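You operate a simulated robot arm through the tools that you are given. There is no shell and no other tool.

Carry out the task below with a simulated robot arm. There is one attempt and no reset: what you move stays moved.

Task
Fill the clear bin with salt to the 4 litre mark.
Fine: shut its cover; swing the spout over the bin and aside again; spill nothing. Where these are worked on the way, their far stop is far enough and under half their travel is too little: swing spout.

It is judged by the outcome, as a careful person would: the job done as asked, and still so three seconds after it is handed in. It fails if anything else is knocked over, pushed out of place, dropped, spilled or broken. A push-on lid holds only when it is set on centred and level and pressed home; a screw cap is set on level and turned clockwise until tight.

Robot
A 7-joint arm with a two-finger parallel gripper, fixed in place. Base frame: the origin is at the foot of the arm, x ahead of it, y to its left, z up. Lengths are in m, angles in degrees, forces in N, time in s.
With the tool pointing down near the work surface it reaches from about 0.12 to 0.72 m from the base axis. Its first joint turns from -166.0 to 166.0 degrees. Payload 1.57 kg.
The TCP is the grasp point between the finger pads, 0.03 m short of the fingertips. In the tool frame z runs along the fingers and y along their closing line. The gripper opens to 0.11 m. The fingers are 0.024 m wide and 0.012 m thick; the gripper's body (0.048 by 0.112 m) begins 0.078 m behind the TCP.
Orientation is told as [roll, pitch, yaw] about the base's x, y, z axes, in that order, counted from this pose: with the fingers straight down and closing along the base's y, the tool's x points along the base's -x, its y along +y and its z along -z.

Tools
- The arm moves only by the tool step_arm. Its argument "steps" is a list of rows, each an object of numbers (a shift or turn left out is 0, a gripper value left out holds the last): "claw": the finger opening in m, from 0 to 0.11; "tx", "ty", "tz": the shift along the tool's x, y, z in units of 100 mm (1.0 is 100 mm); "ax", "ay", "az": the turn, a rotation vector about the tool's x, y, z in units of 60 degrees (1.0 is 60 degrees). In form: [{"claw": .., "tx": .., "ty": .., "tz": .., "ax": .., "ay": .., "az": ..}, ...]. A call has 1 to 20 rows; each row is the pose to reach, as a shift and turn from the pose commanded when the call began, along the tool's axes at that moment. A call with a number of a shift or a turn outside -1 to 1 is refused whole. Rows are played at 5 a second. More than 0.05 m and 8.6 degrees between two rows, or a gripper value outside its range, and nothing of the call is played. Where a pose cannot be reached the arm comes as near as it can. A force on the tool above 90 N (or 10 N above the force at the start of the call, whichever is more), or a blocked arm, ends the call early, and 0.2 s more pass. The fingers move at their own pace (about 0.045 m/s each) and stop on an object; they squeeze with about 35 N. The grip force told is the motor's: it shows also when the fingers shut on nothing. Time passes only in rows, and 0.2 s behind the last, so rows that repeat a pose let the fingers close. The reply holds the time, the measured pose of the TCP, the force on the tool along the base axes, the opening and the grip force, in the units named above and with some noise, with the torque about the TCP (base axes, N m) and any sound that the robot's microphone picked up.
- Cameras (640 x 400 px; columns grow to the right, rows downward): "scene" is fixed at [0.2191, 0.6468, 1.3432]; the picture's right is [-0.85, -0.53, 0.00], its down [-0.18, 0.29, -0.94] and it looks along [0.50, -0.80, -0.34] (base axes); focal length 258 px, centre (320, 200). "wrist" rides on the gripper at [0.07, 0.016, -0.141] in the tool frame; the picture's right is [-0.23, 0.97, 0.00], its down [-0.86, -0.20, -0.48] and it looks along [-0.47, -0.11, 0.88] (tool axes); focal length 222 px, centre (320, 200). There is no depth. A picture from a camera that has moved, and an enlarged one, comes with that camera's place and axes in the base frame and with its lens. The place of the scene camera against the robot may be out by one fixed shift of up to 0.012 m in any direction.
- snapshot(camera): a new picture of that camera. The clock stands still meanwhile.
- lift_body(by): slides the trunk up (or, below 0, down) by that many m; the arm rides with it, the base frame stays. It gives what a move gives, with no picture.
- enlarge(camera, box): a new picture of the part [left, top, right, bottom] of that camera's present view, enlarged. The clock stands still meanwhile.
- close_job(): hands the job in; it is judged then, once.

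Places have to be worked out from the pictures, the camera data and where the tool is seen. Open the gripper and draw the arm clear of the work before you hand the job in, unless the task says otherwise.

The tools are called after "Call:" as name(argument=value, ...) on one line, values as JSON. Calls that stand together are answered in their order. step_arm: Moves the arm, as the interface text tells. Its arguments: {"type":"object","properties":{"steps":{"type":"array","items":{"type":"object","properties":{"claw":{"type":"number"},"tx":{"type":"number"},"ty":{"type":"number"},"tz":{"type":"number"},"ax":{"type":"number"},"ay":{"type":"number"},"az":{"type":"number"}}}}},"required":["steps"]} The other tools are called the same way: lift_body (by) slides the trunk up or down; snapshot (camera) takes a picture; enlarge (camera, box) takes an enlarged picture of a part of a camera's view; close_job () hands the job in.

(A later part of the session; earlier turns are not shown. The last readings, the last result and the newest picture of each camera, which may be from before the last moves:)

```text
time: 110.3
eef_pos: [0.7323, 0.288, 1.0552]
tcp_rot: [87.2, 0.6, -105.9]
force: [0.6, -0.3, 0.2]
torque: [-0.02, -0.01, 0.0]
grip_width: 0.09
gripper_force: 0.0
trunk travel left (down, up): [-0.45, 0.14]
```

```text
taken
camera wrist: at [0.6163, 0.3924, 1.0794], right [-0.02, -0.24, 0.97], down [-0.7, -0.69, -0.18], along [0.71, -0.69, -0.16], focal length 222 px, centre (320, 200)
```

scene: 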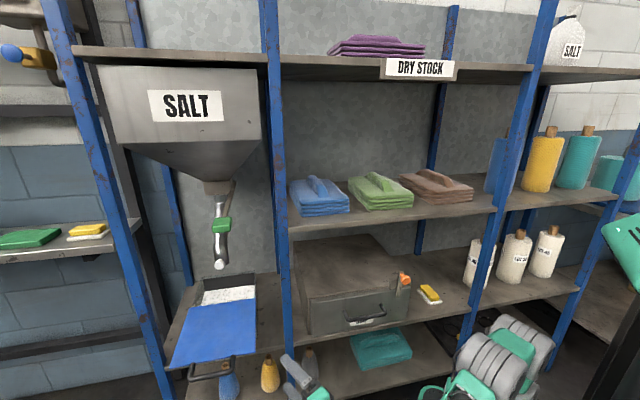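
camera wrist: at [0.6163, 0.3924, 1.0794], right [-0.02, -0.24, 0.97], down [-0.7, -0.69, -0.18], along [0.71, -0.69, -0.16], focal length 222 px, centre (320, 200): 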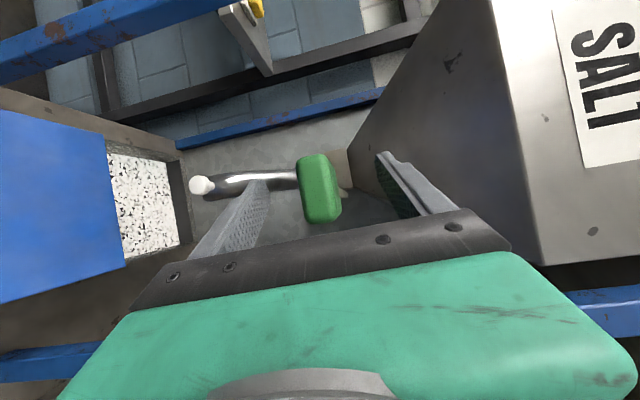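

The fingers are aligned on the grip as before. I'll close on it first, then run the timed top-up.

Call:
step_arm(steps=[{"ty": 0.02, "claw": 0.0}, {"ty": 0.02, "claw": 0.0}, {"ty": 0.02, "claw": 0.0}, {"ty": 0.02, "claw": 0.0}, {"ty": 0.02, "claw": 0.0}, {"ty": 0.02, "claw": 0.0}])

Call:
step_arm(steps=[{"ty": -0.1}, {"ty": -0.2}, {"tx": -0.01, "ty": -0.3, "tz": 0.02}, {"tx": -0.02, "ty": -0.4, "tz": 0.04}, {"tx": -0.02, "ty": -0.4, "tz": 0.04}, {"tx": -0.02, "ty": -0.4, "tz": 0.04}, {"tx": -0.02, "ty": -0.4, "tz": 0.04}, {"tx": -0.02, "ty": -0.4, "tz": 0.04}, {"tx": -0.02, "ty": -0.4, "tz": 0.04}, {"tx": -0.02, "ty": -0.4, "tz": 0.04}, {"tx": -0.02, "ty": -0.4, "tz": 0.04}, {"tx": -0.01, "ty": -0.2, "tz": 0.02}, {"tx": 0.0, "ty": 0.0, "tz": 0.0}, {"tx": 0.0, "ty": 0.02, "tz": 0.0}])

Call:
enlarge(camera="scene", box=[180, 250, 280, 320])

```text
time: 111.7
eef_pos: [0.7307, 0.2874, 1.058]
tcp_rot: [87.1, 0.5, -106.0]
force: [-3.5, -1.2, -7.9]
torque: [-0.61, -1.73, 0.11]
grip_width: 0.024
gripper_force: 33.8
trunk travel left (down, up): [-0.45, 0.14]
```

```text
time: 114.7
eef_pos: [0.732, 0.2869, 1.0571]
tcp_rot: [86.8, 0.1, -106.1]
force: [-7.7, 5.7, -13.0]
torque: [-0.47, -2.04, 0.49]
grip_width: 0.0245
gripper_force: 35.8
trunk travel left (down, up): [-0.45, 0.14]
```

```text
5.71 times, centred on (230, 285) of scene
camera zoom: at [0.2191, 0.6468, 1.3432], right [-0.85, -0.53, 0.0], down [-0.18, 0.29, -0.94], along [0.5, -0.8, -0.34], focal length 1472 px, centre (834, -286)
```

zoom: 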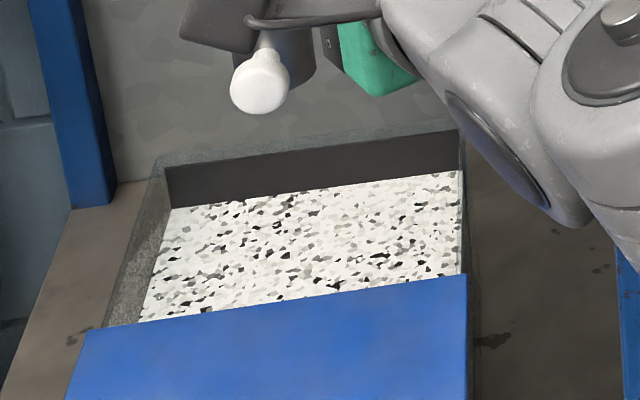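

The level rose another 4–5 px, as intended. I'll release the closed lever, back off, and verify at the front scale.

Call:
step_arm(steps=[{"claw": 0.05, "ty": -0.03}, {"claw": 0.09, "ty": -0.03}, {"claw": 0.09, "ty": -0.03}, {"ty": -0.03, "tz": -0.3}, {"ty": -0.03, "tz": -0.65}, {"tx": -0.2, "ty": -0.03, "tz": -1.0}])

Call:
step_arm(steps=[{"tx": -0.1, "tz": -0.3}, {"tx": -0.2, "tz": -0.6}, {"tx": -0.3, "tz": -0.9}])

Call:
lift_body(by=-0.4)

Call:
enlarge(camera="wrist", box=[260, 30, 350, 105])

Call:
snapshot(camera="scene")

```text
time: 116.1
eef_pos: [0.63, 0.2978, 1.064]
tcp_rot: [87.2, 0.6, -106.0]
force: [1.0, -0.8, 0.2]
torque: [0.01, 0.01, -0.03]
grip_width: 0.0903
gripper_force: 0.1
trunk travel left (down, up): [-0.45, 0.14]
```

```text
time: 116.9
eef_pos: [0.5359, 0.2923, 1.0672]
tcp_rot: [87.2, 0.5, -106.0]
force: [0.2, -0.3, 0.1]
torque: [0.02, 0.02, 0.01]
grip_width: 0.0898
gripper_force: 0.0
trunk travel left (down, up): [-0.45, 0.14]
```

```text
time: 120.7
eef_pos: [0.5349, 0.2923, 0.6673]
tcp_rot: [87.2, 0.6, -105.9]
force: [0.0, 0.0, 0.3]
torque: [-0.03, -0.02, -0.01]
grip_width: 0.0902
gripper_force: 0.0
trunk travel left (down, up): [-0.05, 0.54]
```

```text
5.33 times, centred on (305, 68) of wrist
camera zoom: at [0.4198, 0.3968, 0.6912], right [-0.02, -0.24, 0.97], down [-0.7, -0.69, -0.18], along [0.71, -0.69, -0.16], focal length 1185 px, centre (400, 907)
```

zoom: 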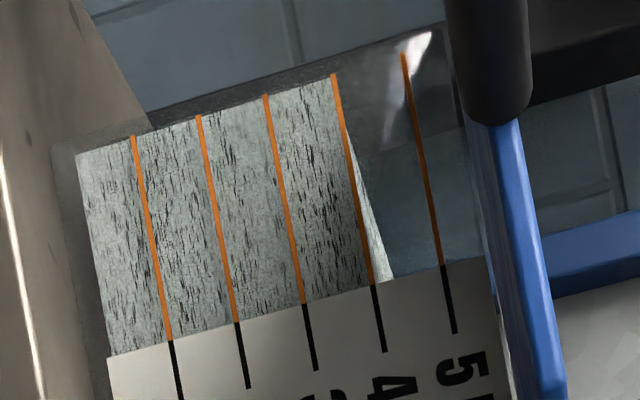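

```text
taken
```

scene: 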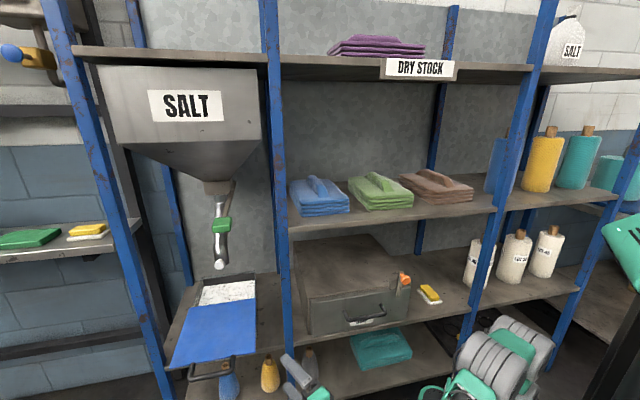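

The salt meets the glass exactly at the 4 litre mark. Now the spout: from the front I'll grip its knob, now near lateral 0.778, depth 0.496, z 0.833, and swing it back. First I raise the trunk to spout height.

Call:
lift_body(by=0.22)

Call:
step_arm(steps=[{"tx": 0.09, "ty": -0.1, "tz": 0.24, "ax": -0.012, "claw": 0.06}, {"tx": 0.18, "ty": -0.2, "tz": 0.48, "ax": -0.024}, {"tx": 0.27, "ty": -0.3, "tz": 0.72, "ax": -0.036}, {"tx": 0.35, "ty": -0.4, "tz": 0.96, "ax": -0.047}])

Call:
snapshot(camera="wrist")

Call:
snapshot(camera="scene")

```text
time: 123.1
eef_pos: [0.5352, 0.2926, 0.8877]
tcp_rot: [87.2, 0.5, -106.0]
force: [0.8, -0.1, 0.9]
torque: [-0.02, 0.01, -0.01]
grip_width: 0.09
gripper_force: 0.0
trunk travel left (down, up): [-0.27, 0.32]
```

```text
time: 124.1
eef_pos: [0.635, 0.3021, 0.8436]
tcp_rot: [90.0, 0.7, -106.0]
force: [0.6, -0.9, 0.2]
torque: [0.04, 0.0, 0.01]
grip_width: 0.0602
gripper_force: 0.1
trunk travel left (down, up): [-0.27, 0.32]
```

```text
taken
camera wrist: at [0.518, 0.4073, 0.8599], right [-0.07, -0.23, 0.97], down [-0.69, -0.69, -0.21], along [0.72, -0.69, -0.11], focal length 222 px, centre (320, 200)
```

wrist: 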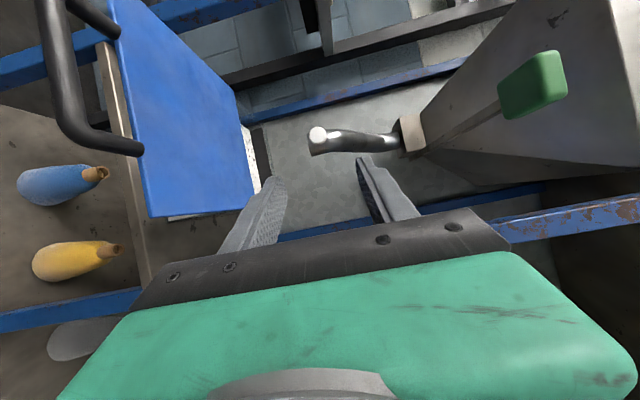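

```text
taken
```

scene: 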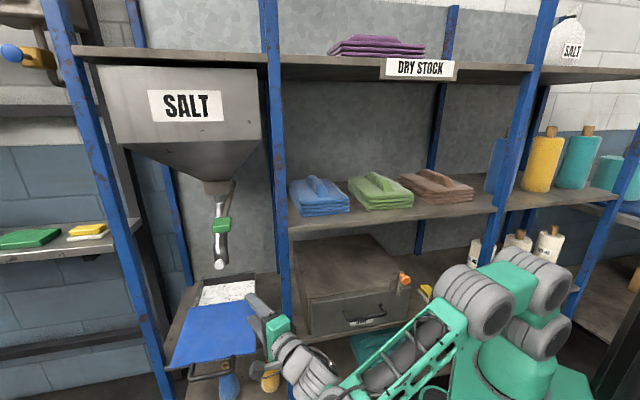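

The knob is predicted near (0.896, 0.203, 0.837), and the new view agrees. I'll move to a standoff in front of it, turning the hand more radial to save reach.

Call:
step_arm(steps=[{"tx": -0.08, "ty": -0.02, "tz": 0.26, "ay": 0.06}, {"tx": -0.16, "ty": -0.04, "tz": 0.52, "ay": 0.12}, {"tx": -0.235, "ty": -0.06, "tz": 0.78, "ay": 0.183}])

Call:
snapshot(camera="wrist")

```text
time: 124.9
eef_pos: [0.7033, 0.2574, 0.8381]
tcp_rot: [90.0, 0.6, -94.9]
force: [-0.1, 0.7, 0.3]
torque: [-0.02, -0.03, 0.01]
grip_width: 0.0603
gripper_force: 0.0
trunk travel left (down, up): [-0.27, 0.32]
```

```text
taken
camera wrist: at [0.5688, 0.3369, 0.854], right [-0.02, -0.24, 0.97], down [-0.55, -0.81, -0.21], along [0.83, -0.54, -0.11], focal length 222 px, centre (320, 200)
```

wrist: 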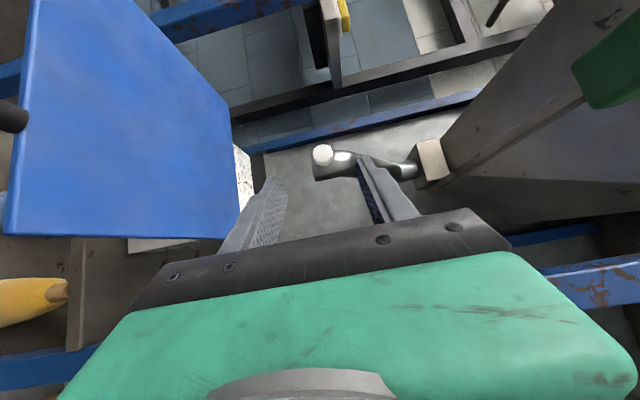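

Triangulating again puts the knob at about (0.89, 0.21, 0.835). I'll move closer and re-measure.

Call:
step_arm(steps=[{"tx": -0.1, "ty": -0.01, "tz": 0.33}, {"tx": -0.2, "ty": -0.02, "tz": 0.66}, {"tx": -0.27, "ty": -0.03, "tz": 0.98}])

Call:
snapshot(camera="wrist")

Call:
enlarge(camera="scene", box=[170, 200, 310, 330])

```text
time: 125.7
eef_pos: [0.7993, 0.2215, 0.8343]
tcp_rot: [90.2, 0.6, -94.9]
force: [0.1, 0.5, 0.0]
torque: [-0.01, 0.02, -0.02]
grip_width: 0.0599
gripper_force: 0.1
trunk travel left (down, up): [-0.27, 0.32]
```

```text
taken
camera wrist: at [0.6641, 0.3019, 0.8507], right [-0.02, -0.24, 0.97], down [-0.55, -0.81, -0.21], along [0.83, -0.54, -0.11], focal length 222 px, centre (320, 200)
```

wrist: 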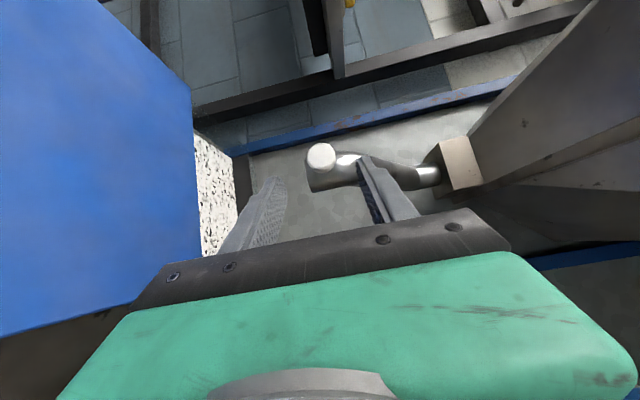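

```text
3.08 times, centred on (240, 265) of scene
camera zoom: at [0.2191, 0.6468, 1.3432], right [-0.85, -0.53, 0.0], down [-0.18, 0.29, -0.94], along [0.5, -0.8, -0.34], focal length 793 px, centre (566, 0)
```

zoom: 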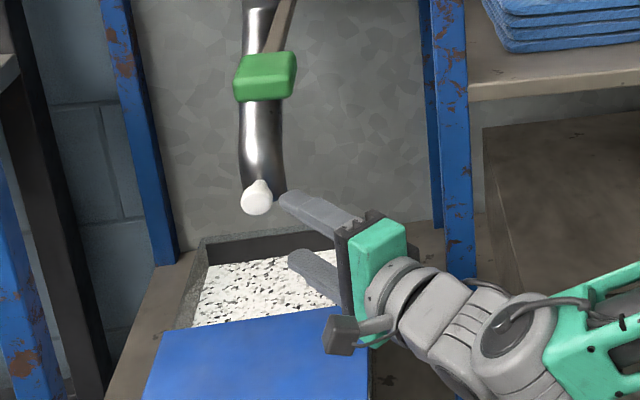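

The knob lies almost on the tool axis, about 10 cm ahead of the TCP. I'll advance 5 cm and look again.

Call:
step_arm(steps=[{"tx": -0.02, "tz": 0.25}, {"tx": -0.04, "tz": 0.5}])

Call:
snapshot(camera="wrist")

Call:
enlarge(camera="scene", box=[190, 220, 290, 300])

```text
time: 126.3
eef_pos: [0.8472, 0.2142, 0.8362]
tcp_rot: [90.2, 0.5, -95.0]
force: [-0.8, -0.3, 0.7]
torque: [-0.01, 0.0, -0.02]
grip_width: 0.0601
gripper_force: 0.0
trunk travel left (down, up): [-0.27, 0.32]
```

```text
taken
camera wrist: at [0.7139, 0.294, 0.8516], right [-0.02, -0.24, 0.97], down [-0.55, -0.81, -0.21], along [0.83, -0.54, -0.11], focal length 222 px, centre (320, 200)
```

wrist: 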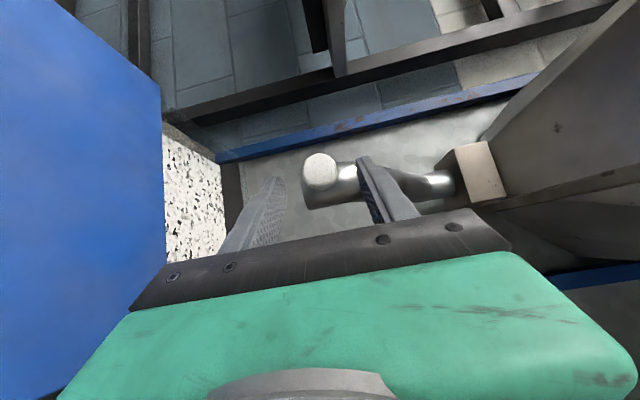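

```text
5.00 times, centred on (240, 260) of scene
camera zoom: at [0.2191, 0.6468, 1.3432], right [-0.85, -0.53, 0.0], down [-0.18, 0.29, -0.94], along [0.5, -0.8, -0.34], focal length 1288 px, centre (720, -100)
```

zoom: 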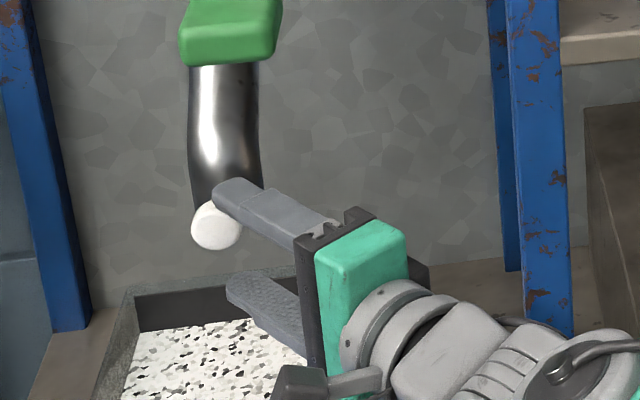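

The knob is on the tool axis about 5 cm ahead. I'll advance 3 cm and close on it.

Call:
step_arm(steps=[{"tz": 0.15}, {"tz": 0.31}, {"tz": 0.31, "claw": 0.0}, {"tz": 0.31, "claw": 0.0}, {"tz": 0.31, "claw": 0.0}, {"tz": 0.31, "claw": 0.0}])

Call:
snapshot(camera="wrist")

Call:
enlarge(camera="scene", box=[190, 220, 290, 300])

```text
time: 127.7
eef_pos: [0.8789, 0.2098, 0.8355]
tcp_rot: [90.1, 0.6, -95.0]
force: [2.0, 0.3, 0.4]
torque: [-0.01, 0.0, 0.11]
grip_width: 0.0315
gripper_force: 34.2
trunk travel left (down, up): [-0.27, 0.32]
```

```text
taken
camera wrist: at [0.7452, 0.2909, 0.851], right [-0.02, -0.24, 0.97], down [-0.55, -0.81, -0.21], along [0.83, -0.54, -0.11], focal length 222 px, centre (320, 200)
```

wrist: 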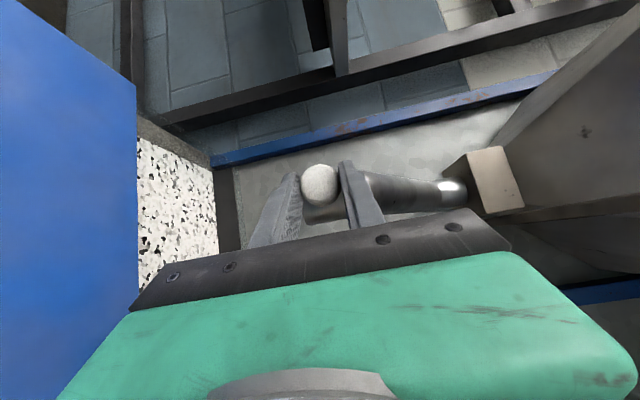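

```text
5.00 times, centred on (240, 260) of scene
camera zoom: at [0.2191, 0.6468, 1.3432], right [-0.85, -0.53, 0.0], down [-0.18, 0.29, -0.94], along [0.5, -0.8, -0.34], focal length 1288 px, centre (720, -100)
```

zoom: 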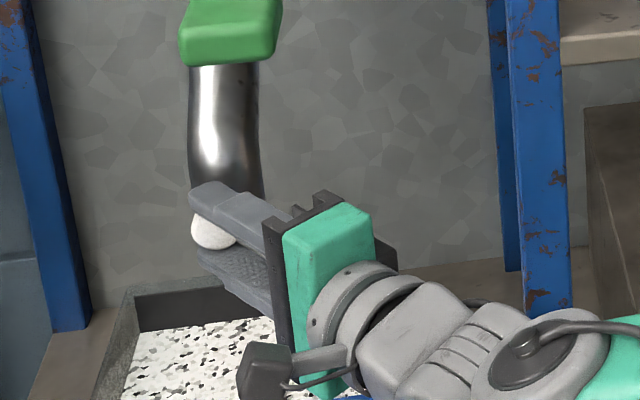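

The knob is held (0.0315 m wide). I'll swing it along its arc about the axis near (1.03, 0.066), yawing the hand to keep clear of the post, in two stages.

Call:
step_arm(steps=[{"tx": -0.143, "tz": -0.106, "ay": -0.067}, {"tx": -0.224, "tz": -0.168, "ay": -0.133}, {"tx": -0.305, "tz": -0.229, "ay": -0.2}, {"tx": -0.467, "tz": -0.317, "ay": -0.267}])

Call:
enlarge(camera="scene", box=[170, 170, 310, 310])

Call:
snapshot(camera="wrist")

```text
time: 128.7
eef_pos: [0.844, 0.1669, 0.835]
tcp_rot: [90.0, 0.7, -111.1]
force: [9.9, 3.6, 4.5]
torque: [-0.06, -0.12, 1.33]
grip_width: 0.0314
gripper_force: 40.6
trunk travel left (down, up): [-0.27, 0.32]
```

```text
2.86 times, centred on (240, 240) of scene
camera zoom: at [0.2191, 0.6468, 1.3432], right [-0.85, -0.53, 0.0], down [-0.18, 0.29, -0.94], along [0.5, -0.8, -0.34], focal length 736 px, centre (549, 86)
```

zoom: 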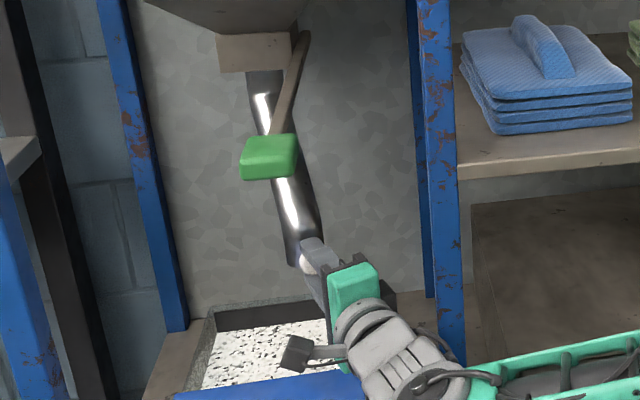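

```text
taken
camera wrist: at [0.7373, 0.2822, 0.8514], right [-0.09, -0.22, 0.97], down [-0.75, -0.62, -0.21], along [0.65, -0.75, -0.11], focal length 222 px, centre (320, 200)
```

wrist: 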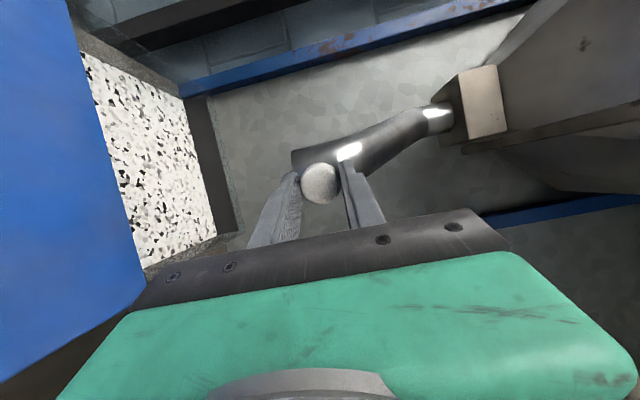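

The spout follows smoothly and nothing is dripping. I'll continue the swing to about 60% of the way back.

Call:
step_arm(steps=[{"tx": -0.09, "tz": -0.01, "ay": -0.034}, {"tx": -0.183, "tz": -0.017, "ay": -0.067}, {"tx": -0.304, "tz": -0.015, "ay": -0.117}, {"tx": -0.429, "tz": -0.005, "ay": -0.15}])

Call:
enlarge(camera="scene", box=[170, 170, 310, 310])

Call:
snapshot(camera="wrist")

```text
time: 129.7
eef_pos: [0.828, 0.1288, 0.8349]
tcp_rot: [90.0, 0.5, -120.1]
force: [-0.3, 7.9, 9.6]
torque: [-0.11, -0.18, 1.33]
grip_width: 0.0314
gripper_force: 39.7
trunk travel left (down, up): [-0.27, 0.32]
```

```text
2.86 times, centred on (240, 240) of scene
camera zoom: at [0.2191, 0.6468, 1.3432], right [-0.85, -0.53, 0.0], down [-0.18, 0.29, -0.94], along [0.5, -0.8, -0.34], focal length 736 px, centre (549, 86)
```

zoom: 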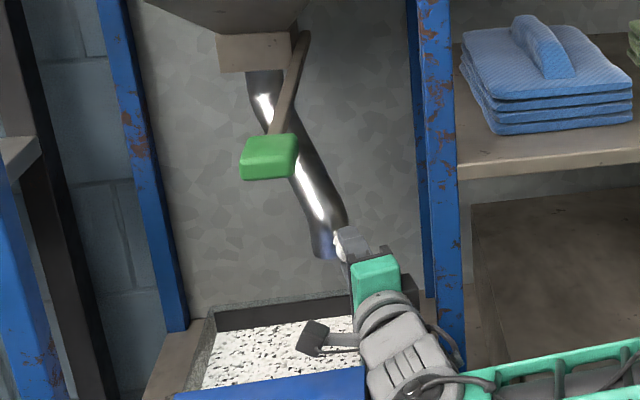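

```text
taken
camera wrist: at [0.7404, 0.258, 0.8513], right [-0.12, -0.21, 0.97], down [-0.84, -0.5, -0.21], along [0.53, -0.84, -0.11], focal length 222 px, centre (320, 200)
```

wrist: 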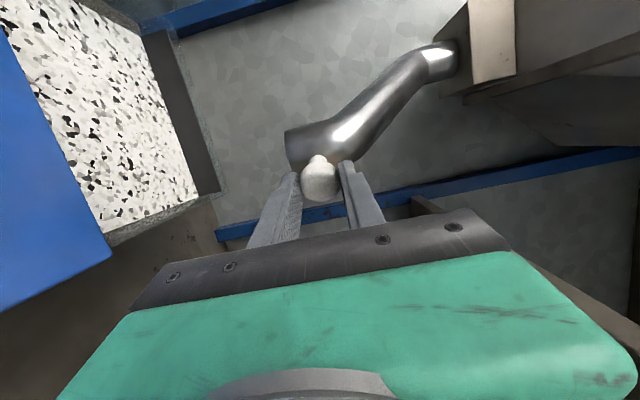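

The spout is about 58% of the way back, and the grip can't follow further without nearing the post. I'll release the knob and shift the closed fingers to its left side, so I can push it onward with the tips.

Call:
step_arm(steps=[{"claw": 0.05}, {"claw": 0.06}, {"claw": 0.06, "tz": -0.25}, {"claw": 0.06, "tz": -0.5}, {"tx": 0.2, "tz": -0.5, "claw": 0.0}, {"tx": 0.35, "tz": -0.5, "claw": 0.0}, {"tx": 0.35, "tz": -0.5, "claw": 0.0}])

Call:
snapshot(camera="wrist")

Call:
enlarge(camera="scene", box=[170, 170, 310, 310])

```text
time: 131.3
eef_pos: [0.802, 0.1818, 0.8334]
tcp_rot: [89.7, 0.6, -120.1]
force: [0.5, 0.1, -0.2]
torque: [-0.02, 0.02, 0.0]
grip_width: 0.0
gripper_force: 5.6
trunk travel left (down, up): [-0.27, 0.32]
```

```text
taken
camera wrist: at [0.7151, 0.3123, 0.8499], right [-0.12, -0.21, 0.97], down [-0.84, -0.5, -0.21], along [0.53, -0.84, -0.12], focal length 222 px, centre (320, 200)
```

wrist: 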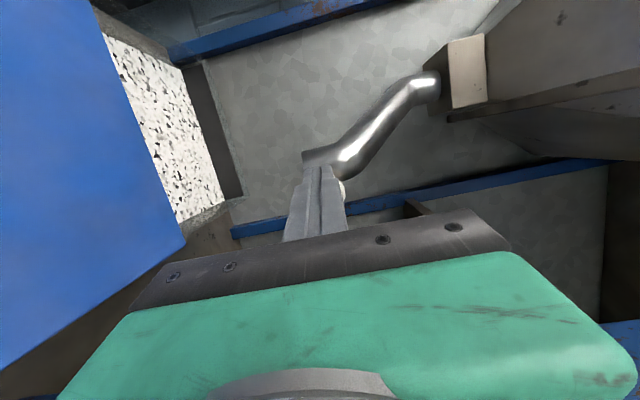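

```text
2.86 times, centred on (240, 240) of scene
camera zoom: at [0.2191, 0.6468, 1.3432], right [-0.85, -0.53, 0.0], down [-0.18, 0.29, -0.94], along [0.5, -0.8, -0.34], focal length 736 px, centre (549, 86)
```

zoom: 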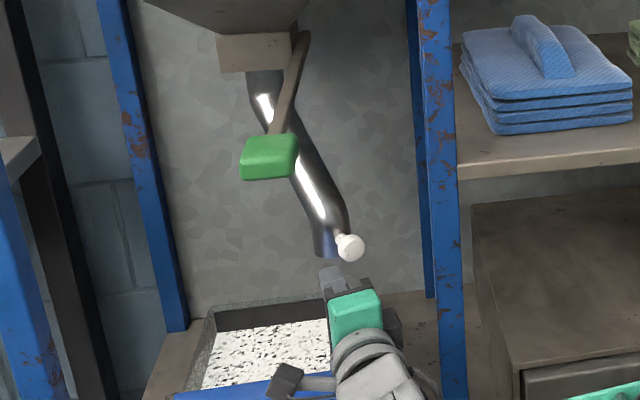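

The knob is free and the fingers are closed on its left side, near (0.848, 0.11). I'll advance beside it, then push it right in a quick stroke so the freely turning spout carries on toward its rest stop.

Call:
step_arm(steps=[{"tx": 0.0, "tz": 0.23, "ay": 0.07}, {"tx": 0.002, "tz": 0.46, "ay": 0.133}])

Call:
snapshot(camera="wrist")

```text
time: 131.9
eef_pos: [0.8411, 0.1584, 0.8329]
tcp_rot: [90.0, 0.7, -112.0]
force: [-0.3, 0.2, -0.3]
torque: [0.0, 0.0, -0.01]
grip_width: 0.0
gripper_force: 21.5
trunk travel left (down, up): [-0.27, 0.32]
```

```text
taken
camera wrist: at [0.7369, 0.2753, 0.8499], right [-0.09, -0.22, 0.97], down [-0.76, -0.61, -0.21], along [0.64, -0.76, -0.11], focal length 222 px, centre (320, 200)
```

wrist: 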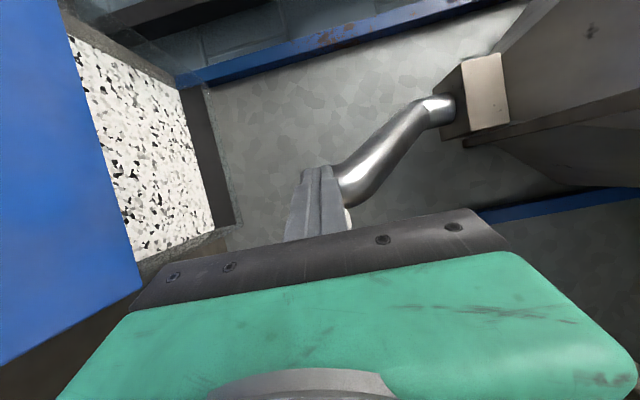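

The fingers are beside the knob. Now the push to the right.

Call:
step_arm(steps=[{"tx": -0.125, "tz": 0.04, "ay": -0.04}, {"tx": -0.375, "tz": 0.087, "ay": -0.133}])

Call:
enlarge(camera="scene", box=[170, 170, 310, 310])

Call:
snapshot(camera="wrist")

```text
time: 132.5
eef_pos: [0.8336, 0.1199, 0.8328]
tcp_rot: [89.8, 0.6, -120.0]
force: [0.7, 1.1, -1.1]
torque: [0.04, 0.0, 0.09]
grip_width: 0.0002
gripper_force: 21.6
trunk travel left (down, up): [-0.27, 0.32]
```

```text
2.86 times, centred on (240, 240) of scene
camera zoom: at [0.2191, 0.6468, 1.3432], right [-0.85, -0.53, 0.0], down [-0.18, 0.29, -0.94], along [0.5, -0.8, -0.34], focal length 736 px, centre (549, 86)
```

zoom: 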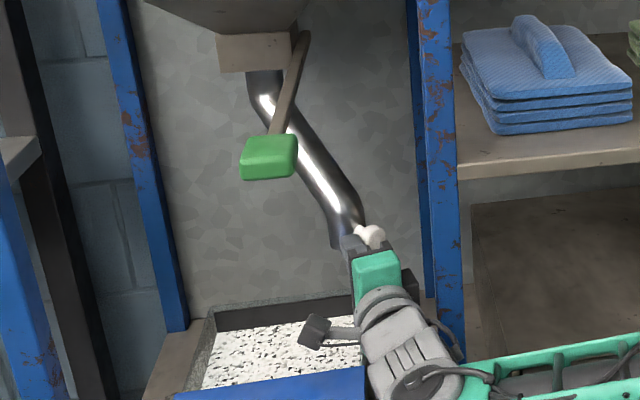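

```text
taken
camera wrist: at [0.7476, 0.2496, 0.8502], right [-0.12, -0.21, 0.97], down [-0.84, -0.5, -0.21], along [0.53, -0.84, -0.12], focal length 222 px, centre (320, 200)
```

wrist: 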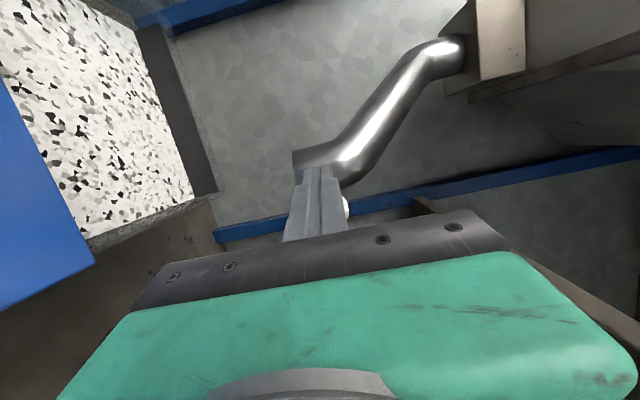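

The spout is now about 80% of the way back. To bring it fully to its rest stop I'll finish from the neighbouring bay. First I withdraw from the front.

Call:
step_arm(steps=[{"tx": 0.08}, {"tx": 0.1, "tz": -0.3}, {"tx": 0.1, "tz": -0.65}, {"tx": 0.1, "tz": -1.0}])

Call:
step_arm(steps=[{"tz": -0.3, "ay": 0.07}, {"tz": -0.6, "ay": 0.14}, {"tz": -0.9, "ay": 0.2}])

Call:
snapshot(camera="scene")

```text
time: 133.5
eef_pos: [0.7539, 0.1773, 0.8346]
tcp_rot: [89.8, 0.5, -120.2]
force: [-0.7, -0.4, 1.6]
torque: [-0.01, -0.01, 0.0]
grip_width: 0.0
gripper_force: 21.2
trunk travel left (down, up): [-0.27, 0.32]
```

```text
time: 134.3
eef_pos: [0.6752, 0.2249, 0.8336]
tcp_rot: [90.0, 0.6, -108.0]
force: [0.5, -0.1, -0.2]
torque: [-0.04, -0.04, -0.01]
grip_width: 0.0001
gripper_force: 21.3
trunk travel left (down, up): [-0.27, 0.32]
```

```text
taken
```

scene: 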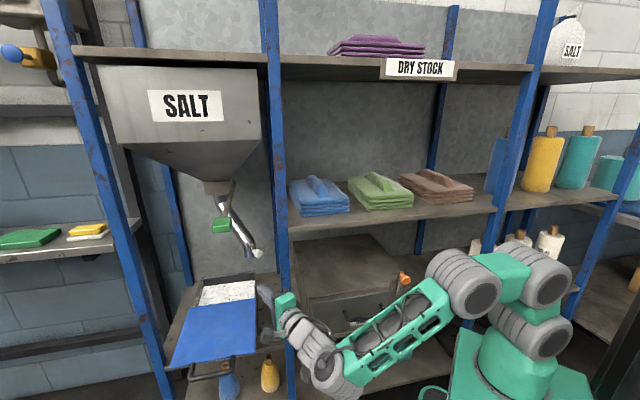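

The spout stays where I pushed it. I'll move over to the front of the neighbouring bay.

Call:
step_arm(steps=[{"tx": -0.12, "ty": 0.05, "tz": -0.28}, {"tx": -0.25, "ty": 0.1, "tz": -0.56}, {"tx": -0.37, "ty": 0.15, "tz": -0.83}])

Call:
step_arm(steps=[{"tx": -0.15, "ty": 0.05, "tz": -0.25}, {"tx": -0.3, "ty": 0.1, "tz": -0.5}, {"tx": -0.48, "ty": 0.15, "tz": -0.65}])

Call:
snapshot(camera="wrist")

```text
time: 135.1
eef_pos: [0.5859, 0.214, 0.8471]
tcp_rot: [90.0, 0.6, -108.0]
force: [0.3, 0.5, 0.3]
torque: [-0.03, -0.03, -0.03]
grip_width: 0.0
gripper_force: 20.7
trunk travel left (down, up): [-0.27, 0.32]
```

```text
time: 135.9
eef_pos: [0.508, 0.1888, 0.8619]
tcp_rot: [90.0, 0.4, -108.0]
force: [0.8, -0.8, 0.0]
torque: [-0.03, -0.06, -0.02]
grip_width: 0.0001
gripper_force: 21.3
trunk travel left (down, up): [-0.27, 0.32]
```

```text
taken
camera wrist: at [0.3947, 0.2978, 0.8791], right [-0.07, -0.22, 0.97], down [-0.72, -0.66, -0.21], along [0.69, -0.71, -0.11], focal length 222 px, centre (320, 200)
```

wrist: 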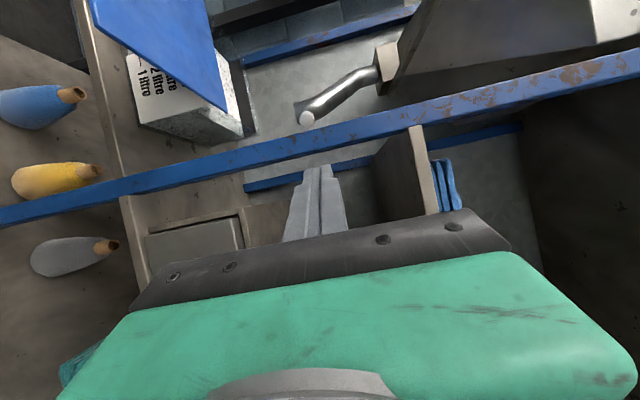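

Same corridor as before. I'll enter, then roll 45° inside for camera clearance.

Call:
step_arm(steps=[{"tx": -0.27, "tz": 0.2, "az": 0.12}, {"tx": -0.54, "tz": 0.45, "az": 0.24}, {"tx": -0.82, "tz": 0.79, "az": 0.36}])

Call:
snapshot(camera="wrist")

```text
time: 136.7
eef_pos: [0.5587, 0.0865, 0.8593]
tcp_rot: [90.0, 22.2, -108.0]
force: [-0.2, -0.6, -0.5]
torque: [-0.01, 0.01, 0.0]
grip_width: 0.0003
gripper_force: 21.6
trunk travel left (down, up): [-0.27, 0.32]
```

```text
taken
camera wrist: at [0.4422, 0.1851, 0.9007], right [-0.18, -0.55, 0.81], down [-0.68, -0.53, -0.51], along [0.71, -0.64, -0.28], focal length 222 px, centre (320, 200)
```

wrist: 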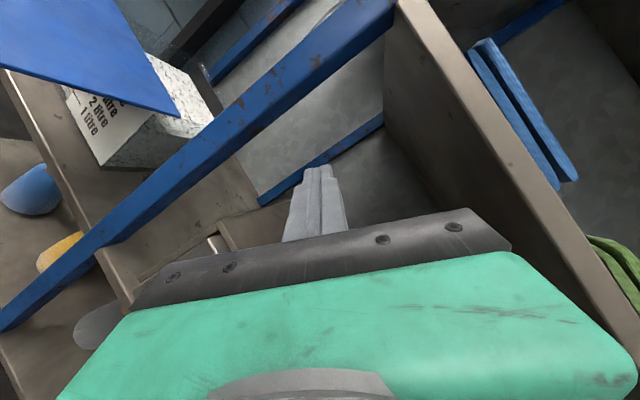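

Clear so far. I'll continue deeper while completing the roll.

Call:
step_arm(steps=[{"tx": -0.05, "ty": 0.01, "tz": 0.23, "ax": 0.012, "ay": 0.03, "az": 0.1}, {"tx": -0.1, "ty": 0.02, "tz": 0.46, "ax": 0.025, "ay": 0.06, "az": 0.2}, {"tx": -0.15, "ty": 0.03, "tz": 0.69, "ax": 0.037, "ay": 0.09, "az": 0.3}, {"tx": -0.19, "ty": 0.03, "tz": 0.91, "ax": 0.049, "ay": 0.124, "az": 0.39}])

Call:
snapshot(camera="wrist")

Call:
snapshot(camera="scene")

```text
time: 137.7
eef_pos: [0.6398, 0.0402, 0.8563]
tcp_rot: [92.5, 45.6, -98.5]
force: [0.4, 0.4, 0.1]
torque: [0.01, 0.01, 0.02]
grip_width: 0.0
gripper_force: 21.1
trunk travel left (down, up): [-0.27, 0.32]
```

```text
taken
camera wrist: at [0.5062, 0.1005, 0.9127], right [-0.17, -0.84, 0.52], down [-0.53, -0.37, -0.77], along [0.83, -0.4, -0.38], focal length 222 px, centre (320, 200)
```

wrist: 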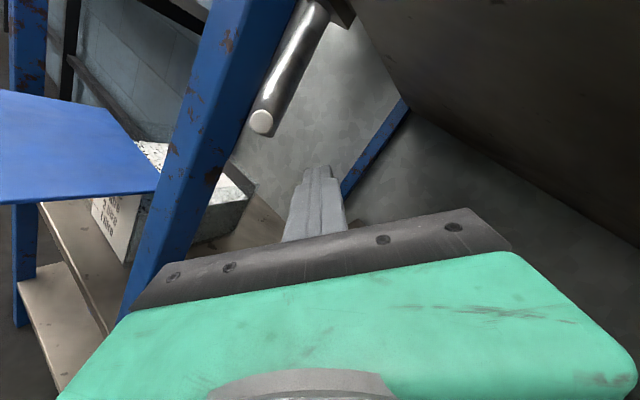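

```text
taken
```

scene: 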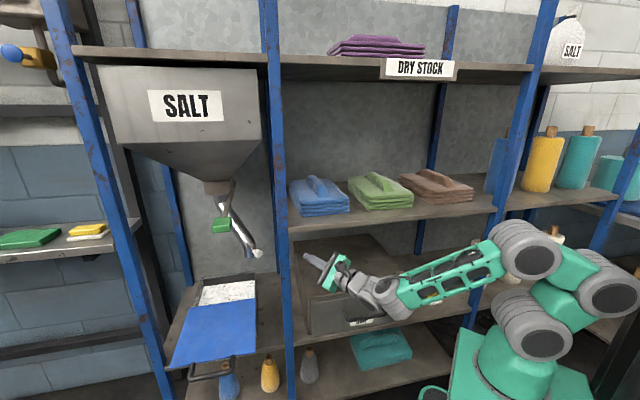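

The ball shows at about (0.855, 0.083). I need the fingers to end on its far-left (+y) side, so I'll go forward a little and then yaw left behind the post.

Call:
step_arm(steps=[{"tx": -0.03, "ty": -0.007, "tz": 0.27, "ax": 0.06, "ay": 0.058}, {"tx": -0.06, "ty": -0.014, "tz": 0.54, "ax": 0.12, "ay": 0.117}, {"tx": -0.098, "ty": -0.021, "tz": 0.8, "ax": 0.179, "ay": 0.175, "az": 0.008}])

Call:
snapshot(camera="wrist")

```text
time: 138.5
eef_pos: [0.7182, 0.0204, 0.8514]
tcp_rot: [92.4, 45.4, -83.6]
force: [0.1, -0.2, 0.6]
torque: [0.01, 0.05, -0.02]
grip_width: 0.0
gripper_force: 21.2
trunk travel left (down, up): [-0.27, 0.32]
```

```text
taken
camera wrist: at [0.5729, 0.0449, 0.9067], right [0.06, -0.85, 0.52], down [-0.42, -0.49, -0.76], along [0.91, -0.17, -0.38], focal length 222 px, centre (320, 200)
```

wrist: 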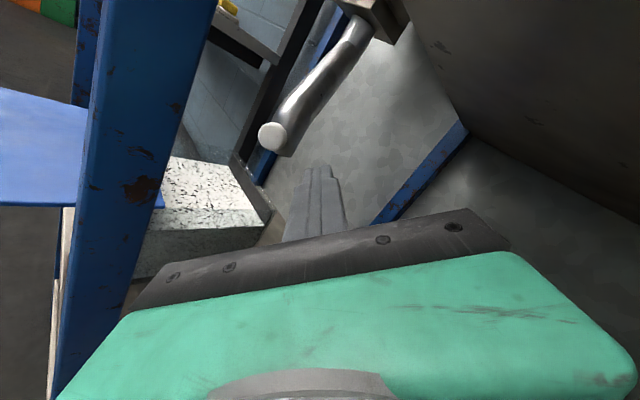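

Two views agree that the ball is at (0.841, 0.086, 0.835). I'll yaw left in place so the fingertips can come around its left side.

Call:
step_arm(steps=[{"tx": 0.02, "ty": -0.07, "tz": 0.09, "ax": 0.067, "ay": 0.066}, {"tx": 0.04, "ty": -0.14, "tz": 0.18, "ax": 0.134, "ay": 0.132}, {"tx": 0.066, "ty": -0.221, "tz": 0.282, "ax": 0.2017, "ay": 0.1987, "az": 0.008}])

Call:
snapshot(camera="wrist")

Call:
enlarge(camera="scene", box=[200, 180, 360, 310])

```text
time: 139.3
eef_pos: [0.7447, 0.0464, 0.8422]
tcp_rot: [92.4, 45.5, -66.4]
force: [0.2, 0.2, -0.1]
torque: [0.0, 0.04, 0.02]
grip_width: 0.0
gripper_force: 21.6
trunk travel left (down, up): [-0.27, 0.32]
```

```text
taken
camera wrist: at [0.5984, 0.026, 0.8979], right [0.3, -0.8, 0.52], down [-0.25, -0.59, -0.76], along [0.92, 0.1, -0.38], focal length 222 px, centre (320, 200)
```

wrist: 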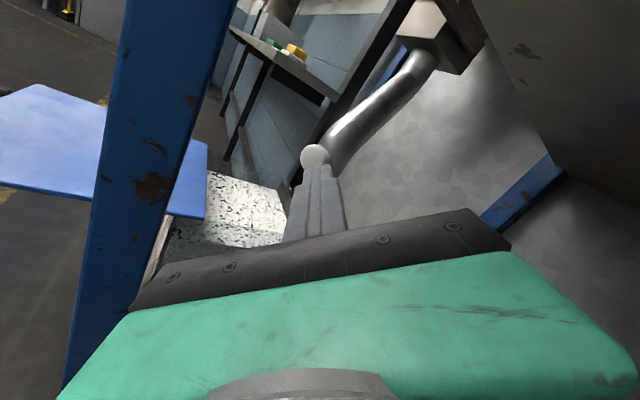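

```text
3.08 times, centred on (280, 245) of scene
camera zoom: at [0.2191, 0.6468, 1.3432], right [-0.85, -0.53, 0.0], down [-0.18, 0.29, -0.94], along [0.5, -0.8, -0.34], focal length 793 px, centre (443, 62)
```

zoom: 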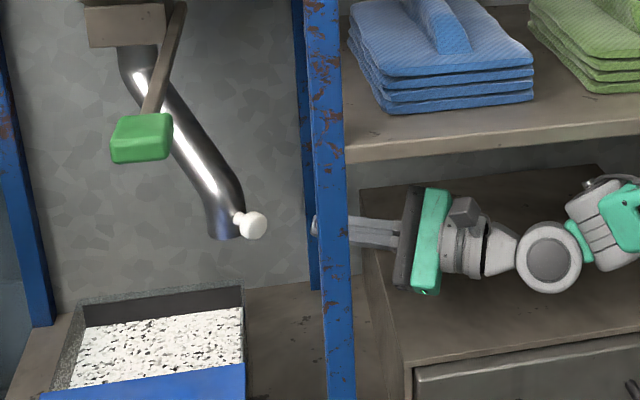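

The ball is now straight ahead. I'll shift left and yaw a bit further to line up on its left side.

Call:
step_arm(steps=[{"tx": 0.04, "ty": -0.07, "tz": 0.11, "ax": 0.071, "ay": 0.07}, {"tx": 0.08, "ty": -0.14, "tz": 0.22, "ax": 0.142, "ay": 0.14}, {"tx": 0.12, "ty": -0.2, "tz": 0.32, "ax": 0.2136, "ay": 0.2105, "az": 0.009}])

Call:
snapshot(camera="wrist")

Call:
enlarge(camera="scene", box=[200, 180, 360, 310])

```text
time: 140.1
eef_pos: [0.7664, 0.0775, 0.8387]
tcp_rot: [92.5, 45.5, -48.4]
force: [-1.1, 0.7, 0.5]
torque: [-0.03, 0.04, -0.04]
grip_width: 0.0
gripper_force: 21.0
trunk travel left (down, up): [-0.27, 0.32]
```

```text
taken
camera wrist: at [0.6324, 0.0132, 0.8943], right [0.53, -0.67, 0.52], down [-0.06, -0.64, -0.76], along [0.84, 0.38, -0.38], focal length 222 px, centre (320, 200)
```

wrist: 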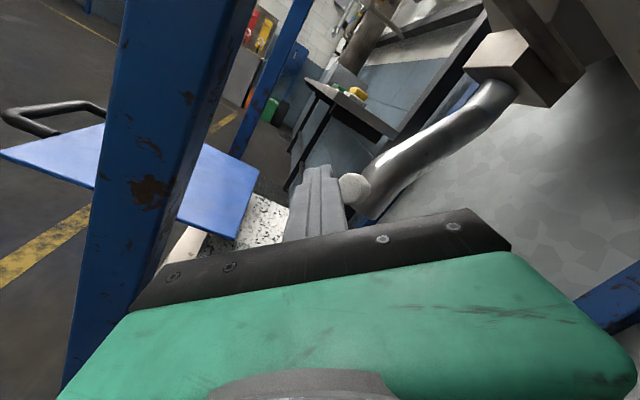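

```text
3.08 times, centred on (280, 245) of scene
camera zoom: at [0.2191, 0.6468, 1.3432], right [-0.85, -0.53, 0.0], down [-0.18, 0.29, -0.94], along [0.5, -0.8, -0.34], focal length 793 px, centre (443, 62)
```

zoom: 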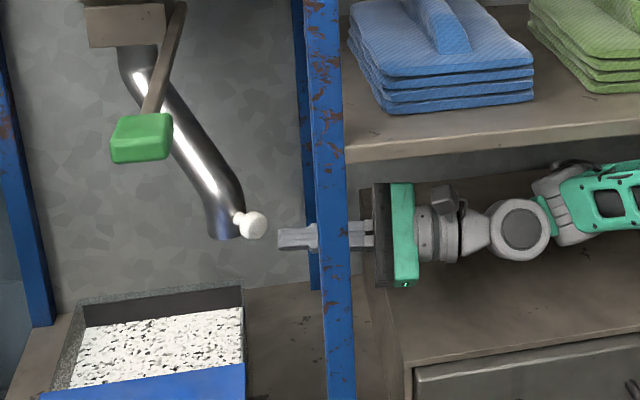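

The ball is just right of the finger line and ahead. I'll advance about 4.7 cm along its left side.

Call:
step_arm(steps=[{"tx": -0.03, "ty": 0.005, "tz": 0.16}, {"tx": -0.06, "ty": 0.01, "tz": 0.32}, {"tx": -0.093, "ty": 0.019, "tz": 0.468}])

Call:
snapshot(camera="wrist")

Call:
enlarge(camera="scene", box=[200, 180, 360, 310])

```text
time: 140.9
eef_pos: [0.8075, 0.1028, 0.8335]
tcp_rot: [92.5, 45.7, -48.5]
force: [-0.1, -0.2, 0.3]
torque: [0.0, -0.01, -0.03]
grip_width: 0.0002
gripper_force: 21.3
trunk travel left (down, up): [-0.27, 0.32]
```

```text
taken
camera wrist: at [0.6744, 0.0376, 0.889], right [0.53, -0.67, 0.52], down [-0.06, -0.64, -0.76], along [0.84, 0.38, -0.38], focal length 222 px, centre (320, 200)
```

wrist: 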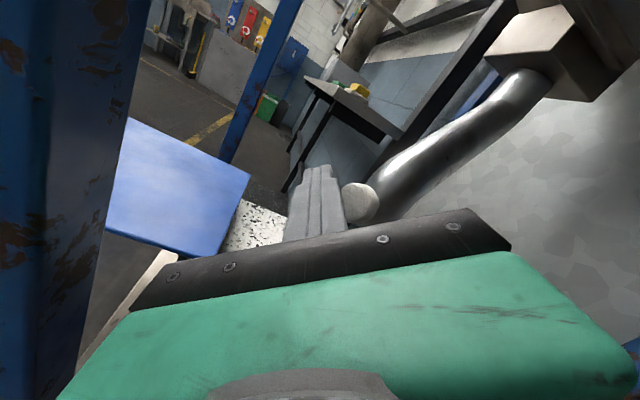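

```text
3.08 times, centred on (280, 245) of scene
camera zoom: at [0.2191, 0.6468, 1.3432], right [-0.85, -0.53, 0.0], down [-0.18, 0.29, -0.94], along [0.5, -0.8, -0.34], focal length 793 px, centre (443, 62)
```

zoom: 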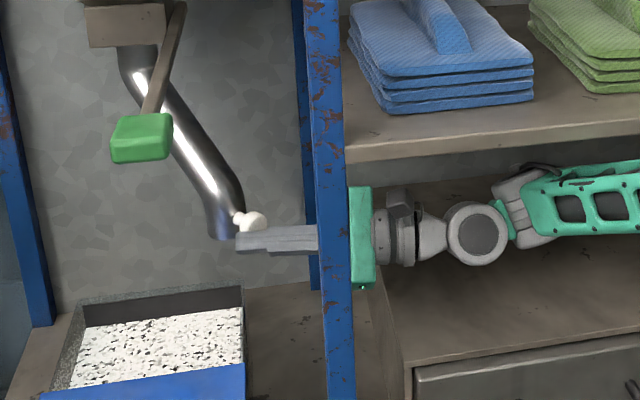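

The fingers are now in front of the ball, on the correct side. I'll push back and to the right (-y) toward the rest stop in small steps.

Call:
step_arm(steps=[{"tx": -0.07, "ty": 0.072, "tz": -0.068}, {"tx": -0.14, "ty": 0.145, "tz": -0.135}, {"tx": -0.21, "ty": 0.217, "tz": -0.2}, {"tx": -0.275, "ty": 0.29, "tz": -0.27}])

Call:
snapshot(camera="wrist")

Call:
enlarge(camera="scene", box=[200, 180, 360, 310])

```text
time: 141.9
eef_pos: [0.8105, 0.0564, 0.8324]
tcp_rot: [92.5, 45.4, -48.3]
force: [0.6, 11.5, -0.7]
torque: [0.01, -0.01, 0.24]
grip_width: 0.0
gripper_force: 21.4
trunk travel left (down, up): [-0.27, 0.32]
```

```text
taken
camera wrist: at [0.6785, -0.0082, 0.8882], right [0.53, -0.67, 0.52], down [-0.06, -0.64, -0.76], along [0.84, 0.38, -0.38], focal length 222 px, centre (320, 200)
```

wrist: 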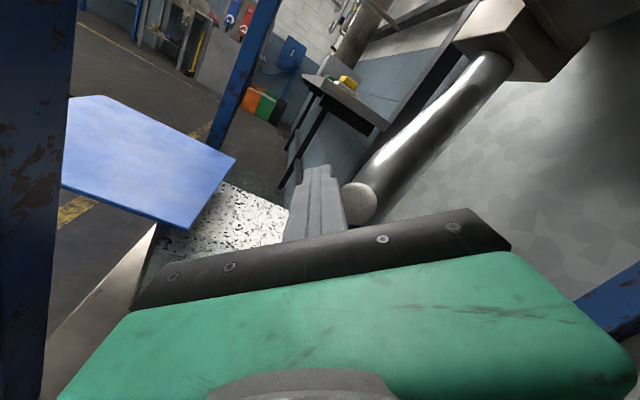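

```text
3.08 times, centred on (280, 245) of scene
camera zoom: at [0.2191, 0.6468, 1.3432], right [-0.85, -0.53, 0.0], down [-0.18, 0.29, -0.94], along [0.5, -0.8, -0.34], focal length 793 px, centre (443, 62)
```

zoom: 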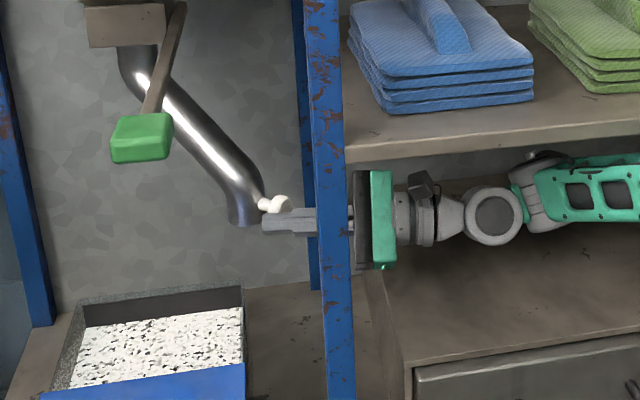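

The knob is back at its original place and a light stop force (11 N) has appeared, so the spout is fully aside. I'll withdraw along the same path.

Call:
step_arm(steps=[{"tx": 0.042, "ty": -0.045, "tz": 0.0}, {"tx": 0.042, "ty": -0.045, "tz": -0.25}, {"tx": 0.042, "ty": -0.045, "tz": -0.5}])

Call:
snapshot(camera="wrist")

```text
time: 142.7
eef_pos: [0.7692, 0.0275, 0.8329]
tcp_rot: [92.5, 45.6, -48.5]
force: [-0.5, -0.2, -1.5]
torque: [-0.04, -0.02, -0.03]
grip_width: 0.0002
gripper_force: 21.0
trunk travel left (down, up): [-0.27, 0.32]
```

```text
taken
camera wrist: at [0.636, -0.0375, 0.8885], right [0.53, -0.67, 0.52], down [-0.06, -0.64, -0.76], along [0.84, 0.38, -0.38], focal length 222 px, centre (320, 200)
```

wrist: 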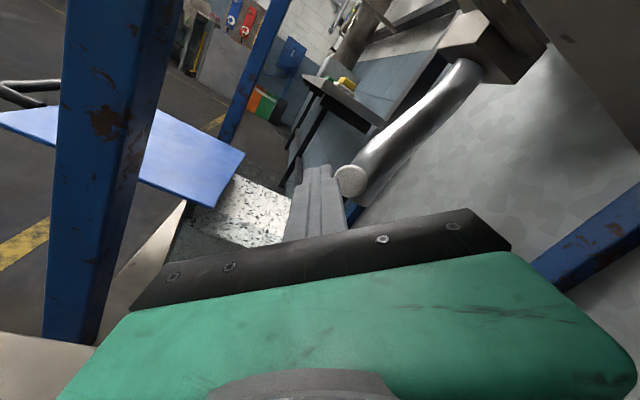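

I'm off the knob. Next I rotate back and withdraw.

Call:
step_arm(steps=[{"tx": 0.054, "ty": -0.008, "tz": -0.15, "ax": -0.083, "ay": -0.082, "az": -0.004}, {"tx": 0.108, "ty": -0.016, "tz": -0.27, "ax": -0.166, "ay": -0.163, "az": -0.007}, {"tx": 0.16, "ty": -0.025, "tz": -0.35, "ax": -0.25, "ay": -0.245, "az": -0.011}, {"tx": 0.215, "ty": -0.033, "tz": -0.41, "ax": -0.333, "ay": -0.326, "az": -0.014}, {"tx": 0.269, "ty": -0.041, "tz": -0.451, "ax": -0.416, "ay": -0.408, "az": -0.018}])

Call:
snapshot(camera="wrist")

Call:
snapshot(camera="scene")

```text
time: 143.9
eef_pos: [0.7197, 0.0119, 0.8462]
tcp_rot: [92.6, 45.5, -83.3]
force: [0.6, -1.0, 0.5]
torque: [0.02, 0.01, 0.06]
grip_width: 0.0003
gripper_force: 20.8
trunk travel left (down, up): [-0.27, 0.32]
```

```text
taken
camera wrist: at [0.5746, 0.0368, 0.9025], right [0.05, -0.85, 0.52], down [-0.42, -0.49, -0.77], along [0.91, -0.17, -0.38], focal length 222 px, centre (320, 200)
```

wrist: 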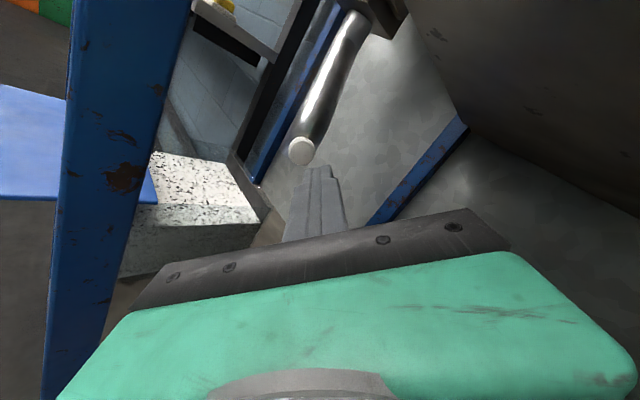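

```text
taken
```

scene: 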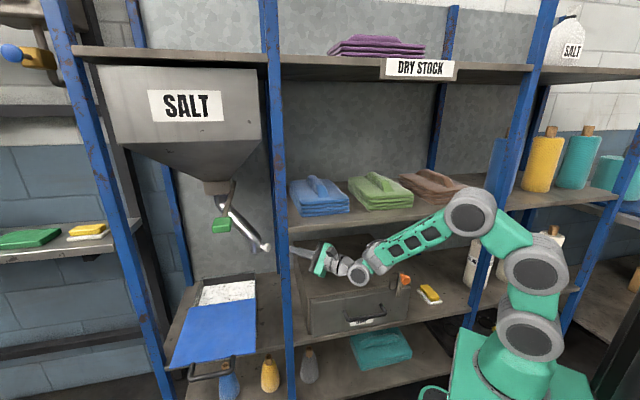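

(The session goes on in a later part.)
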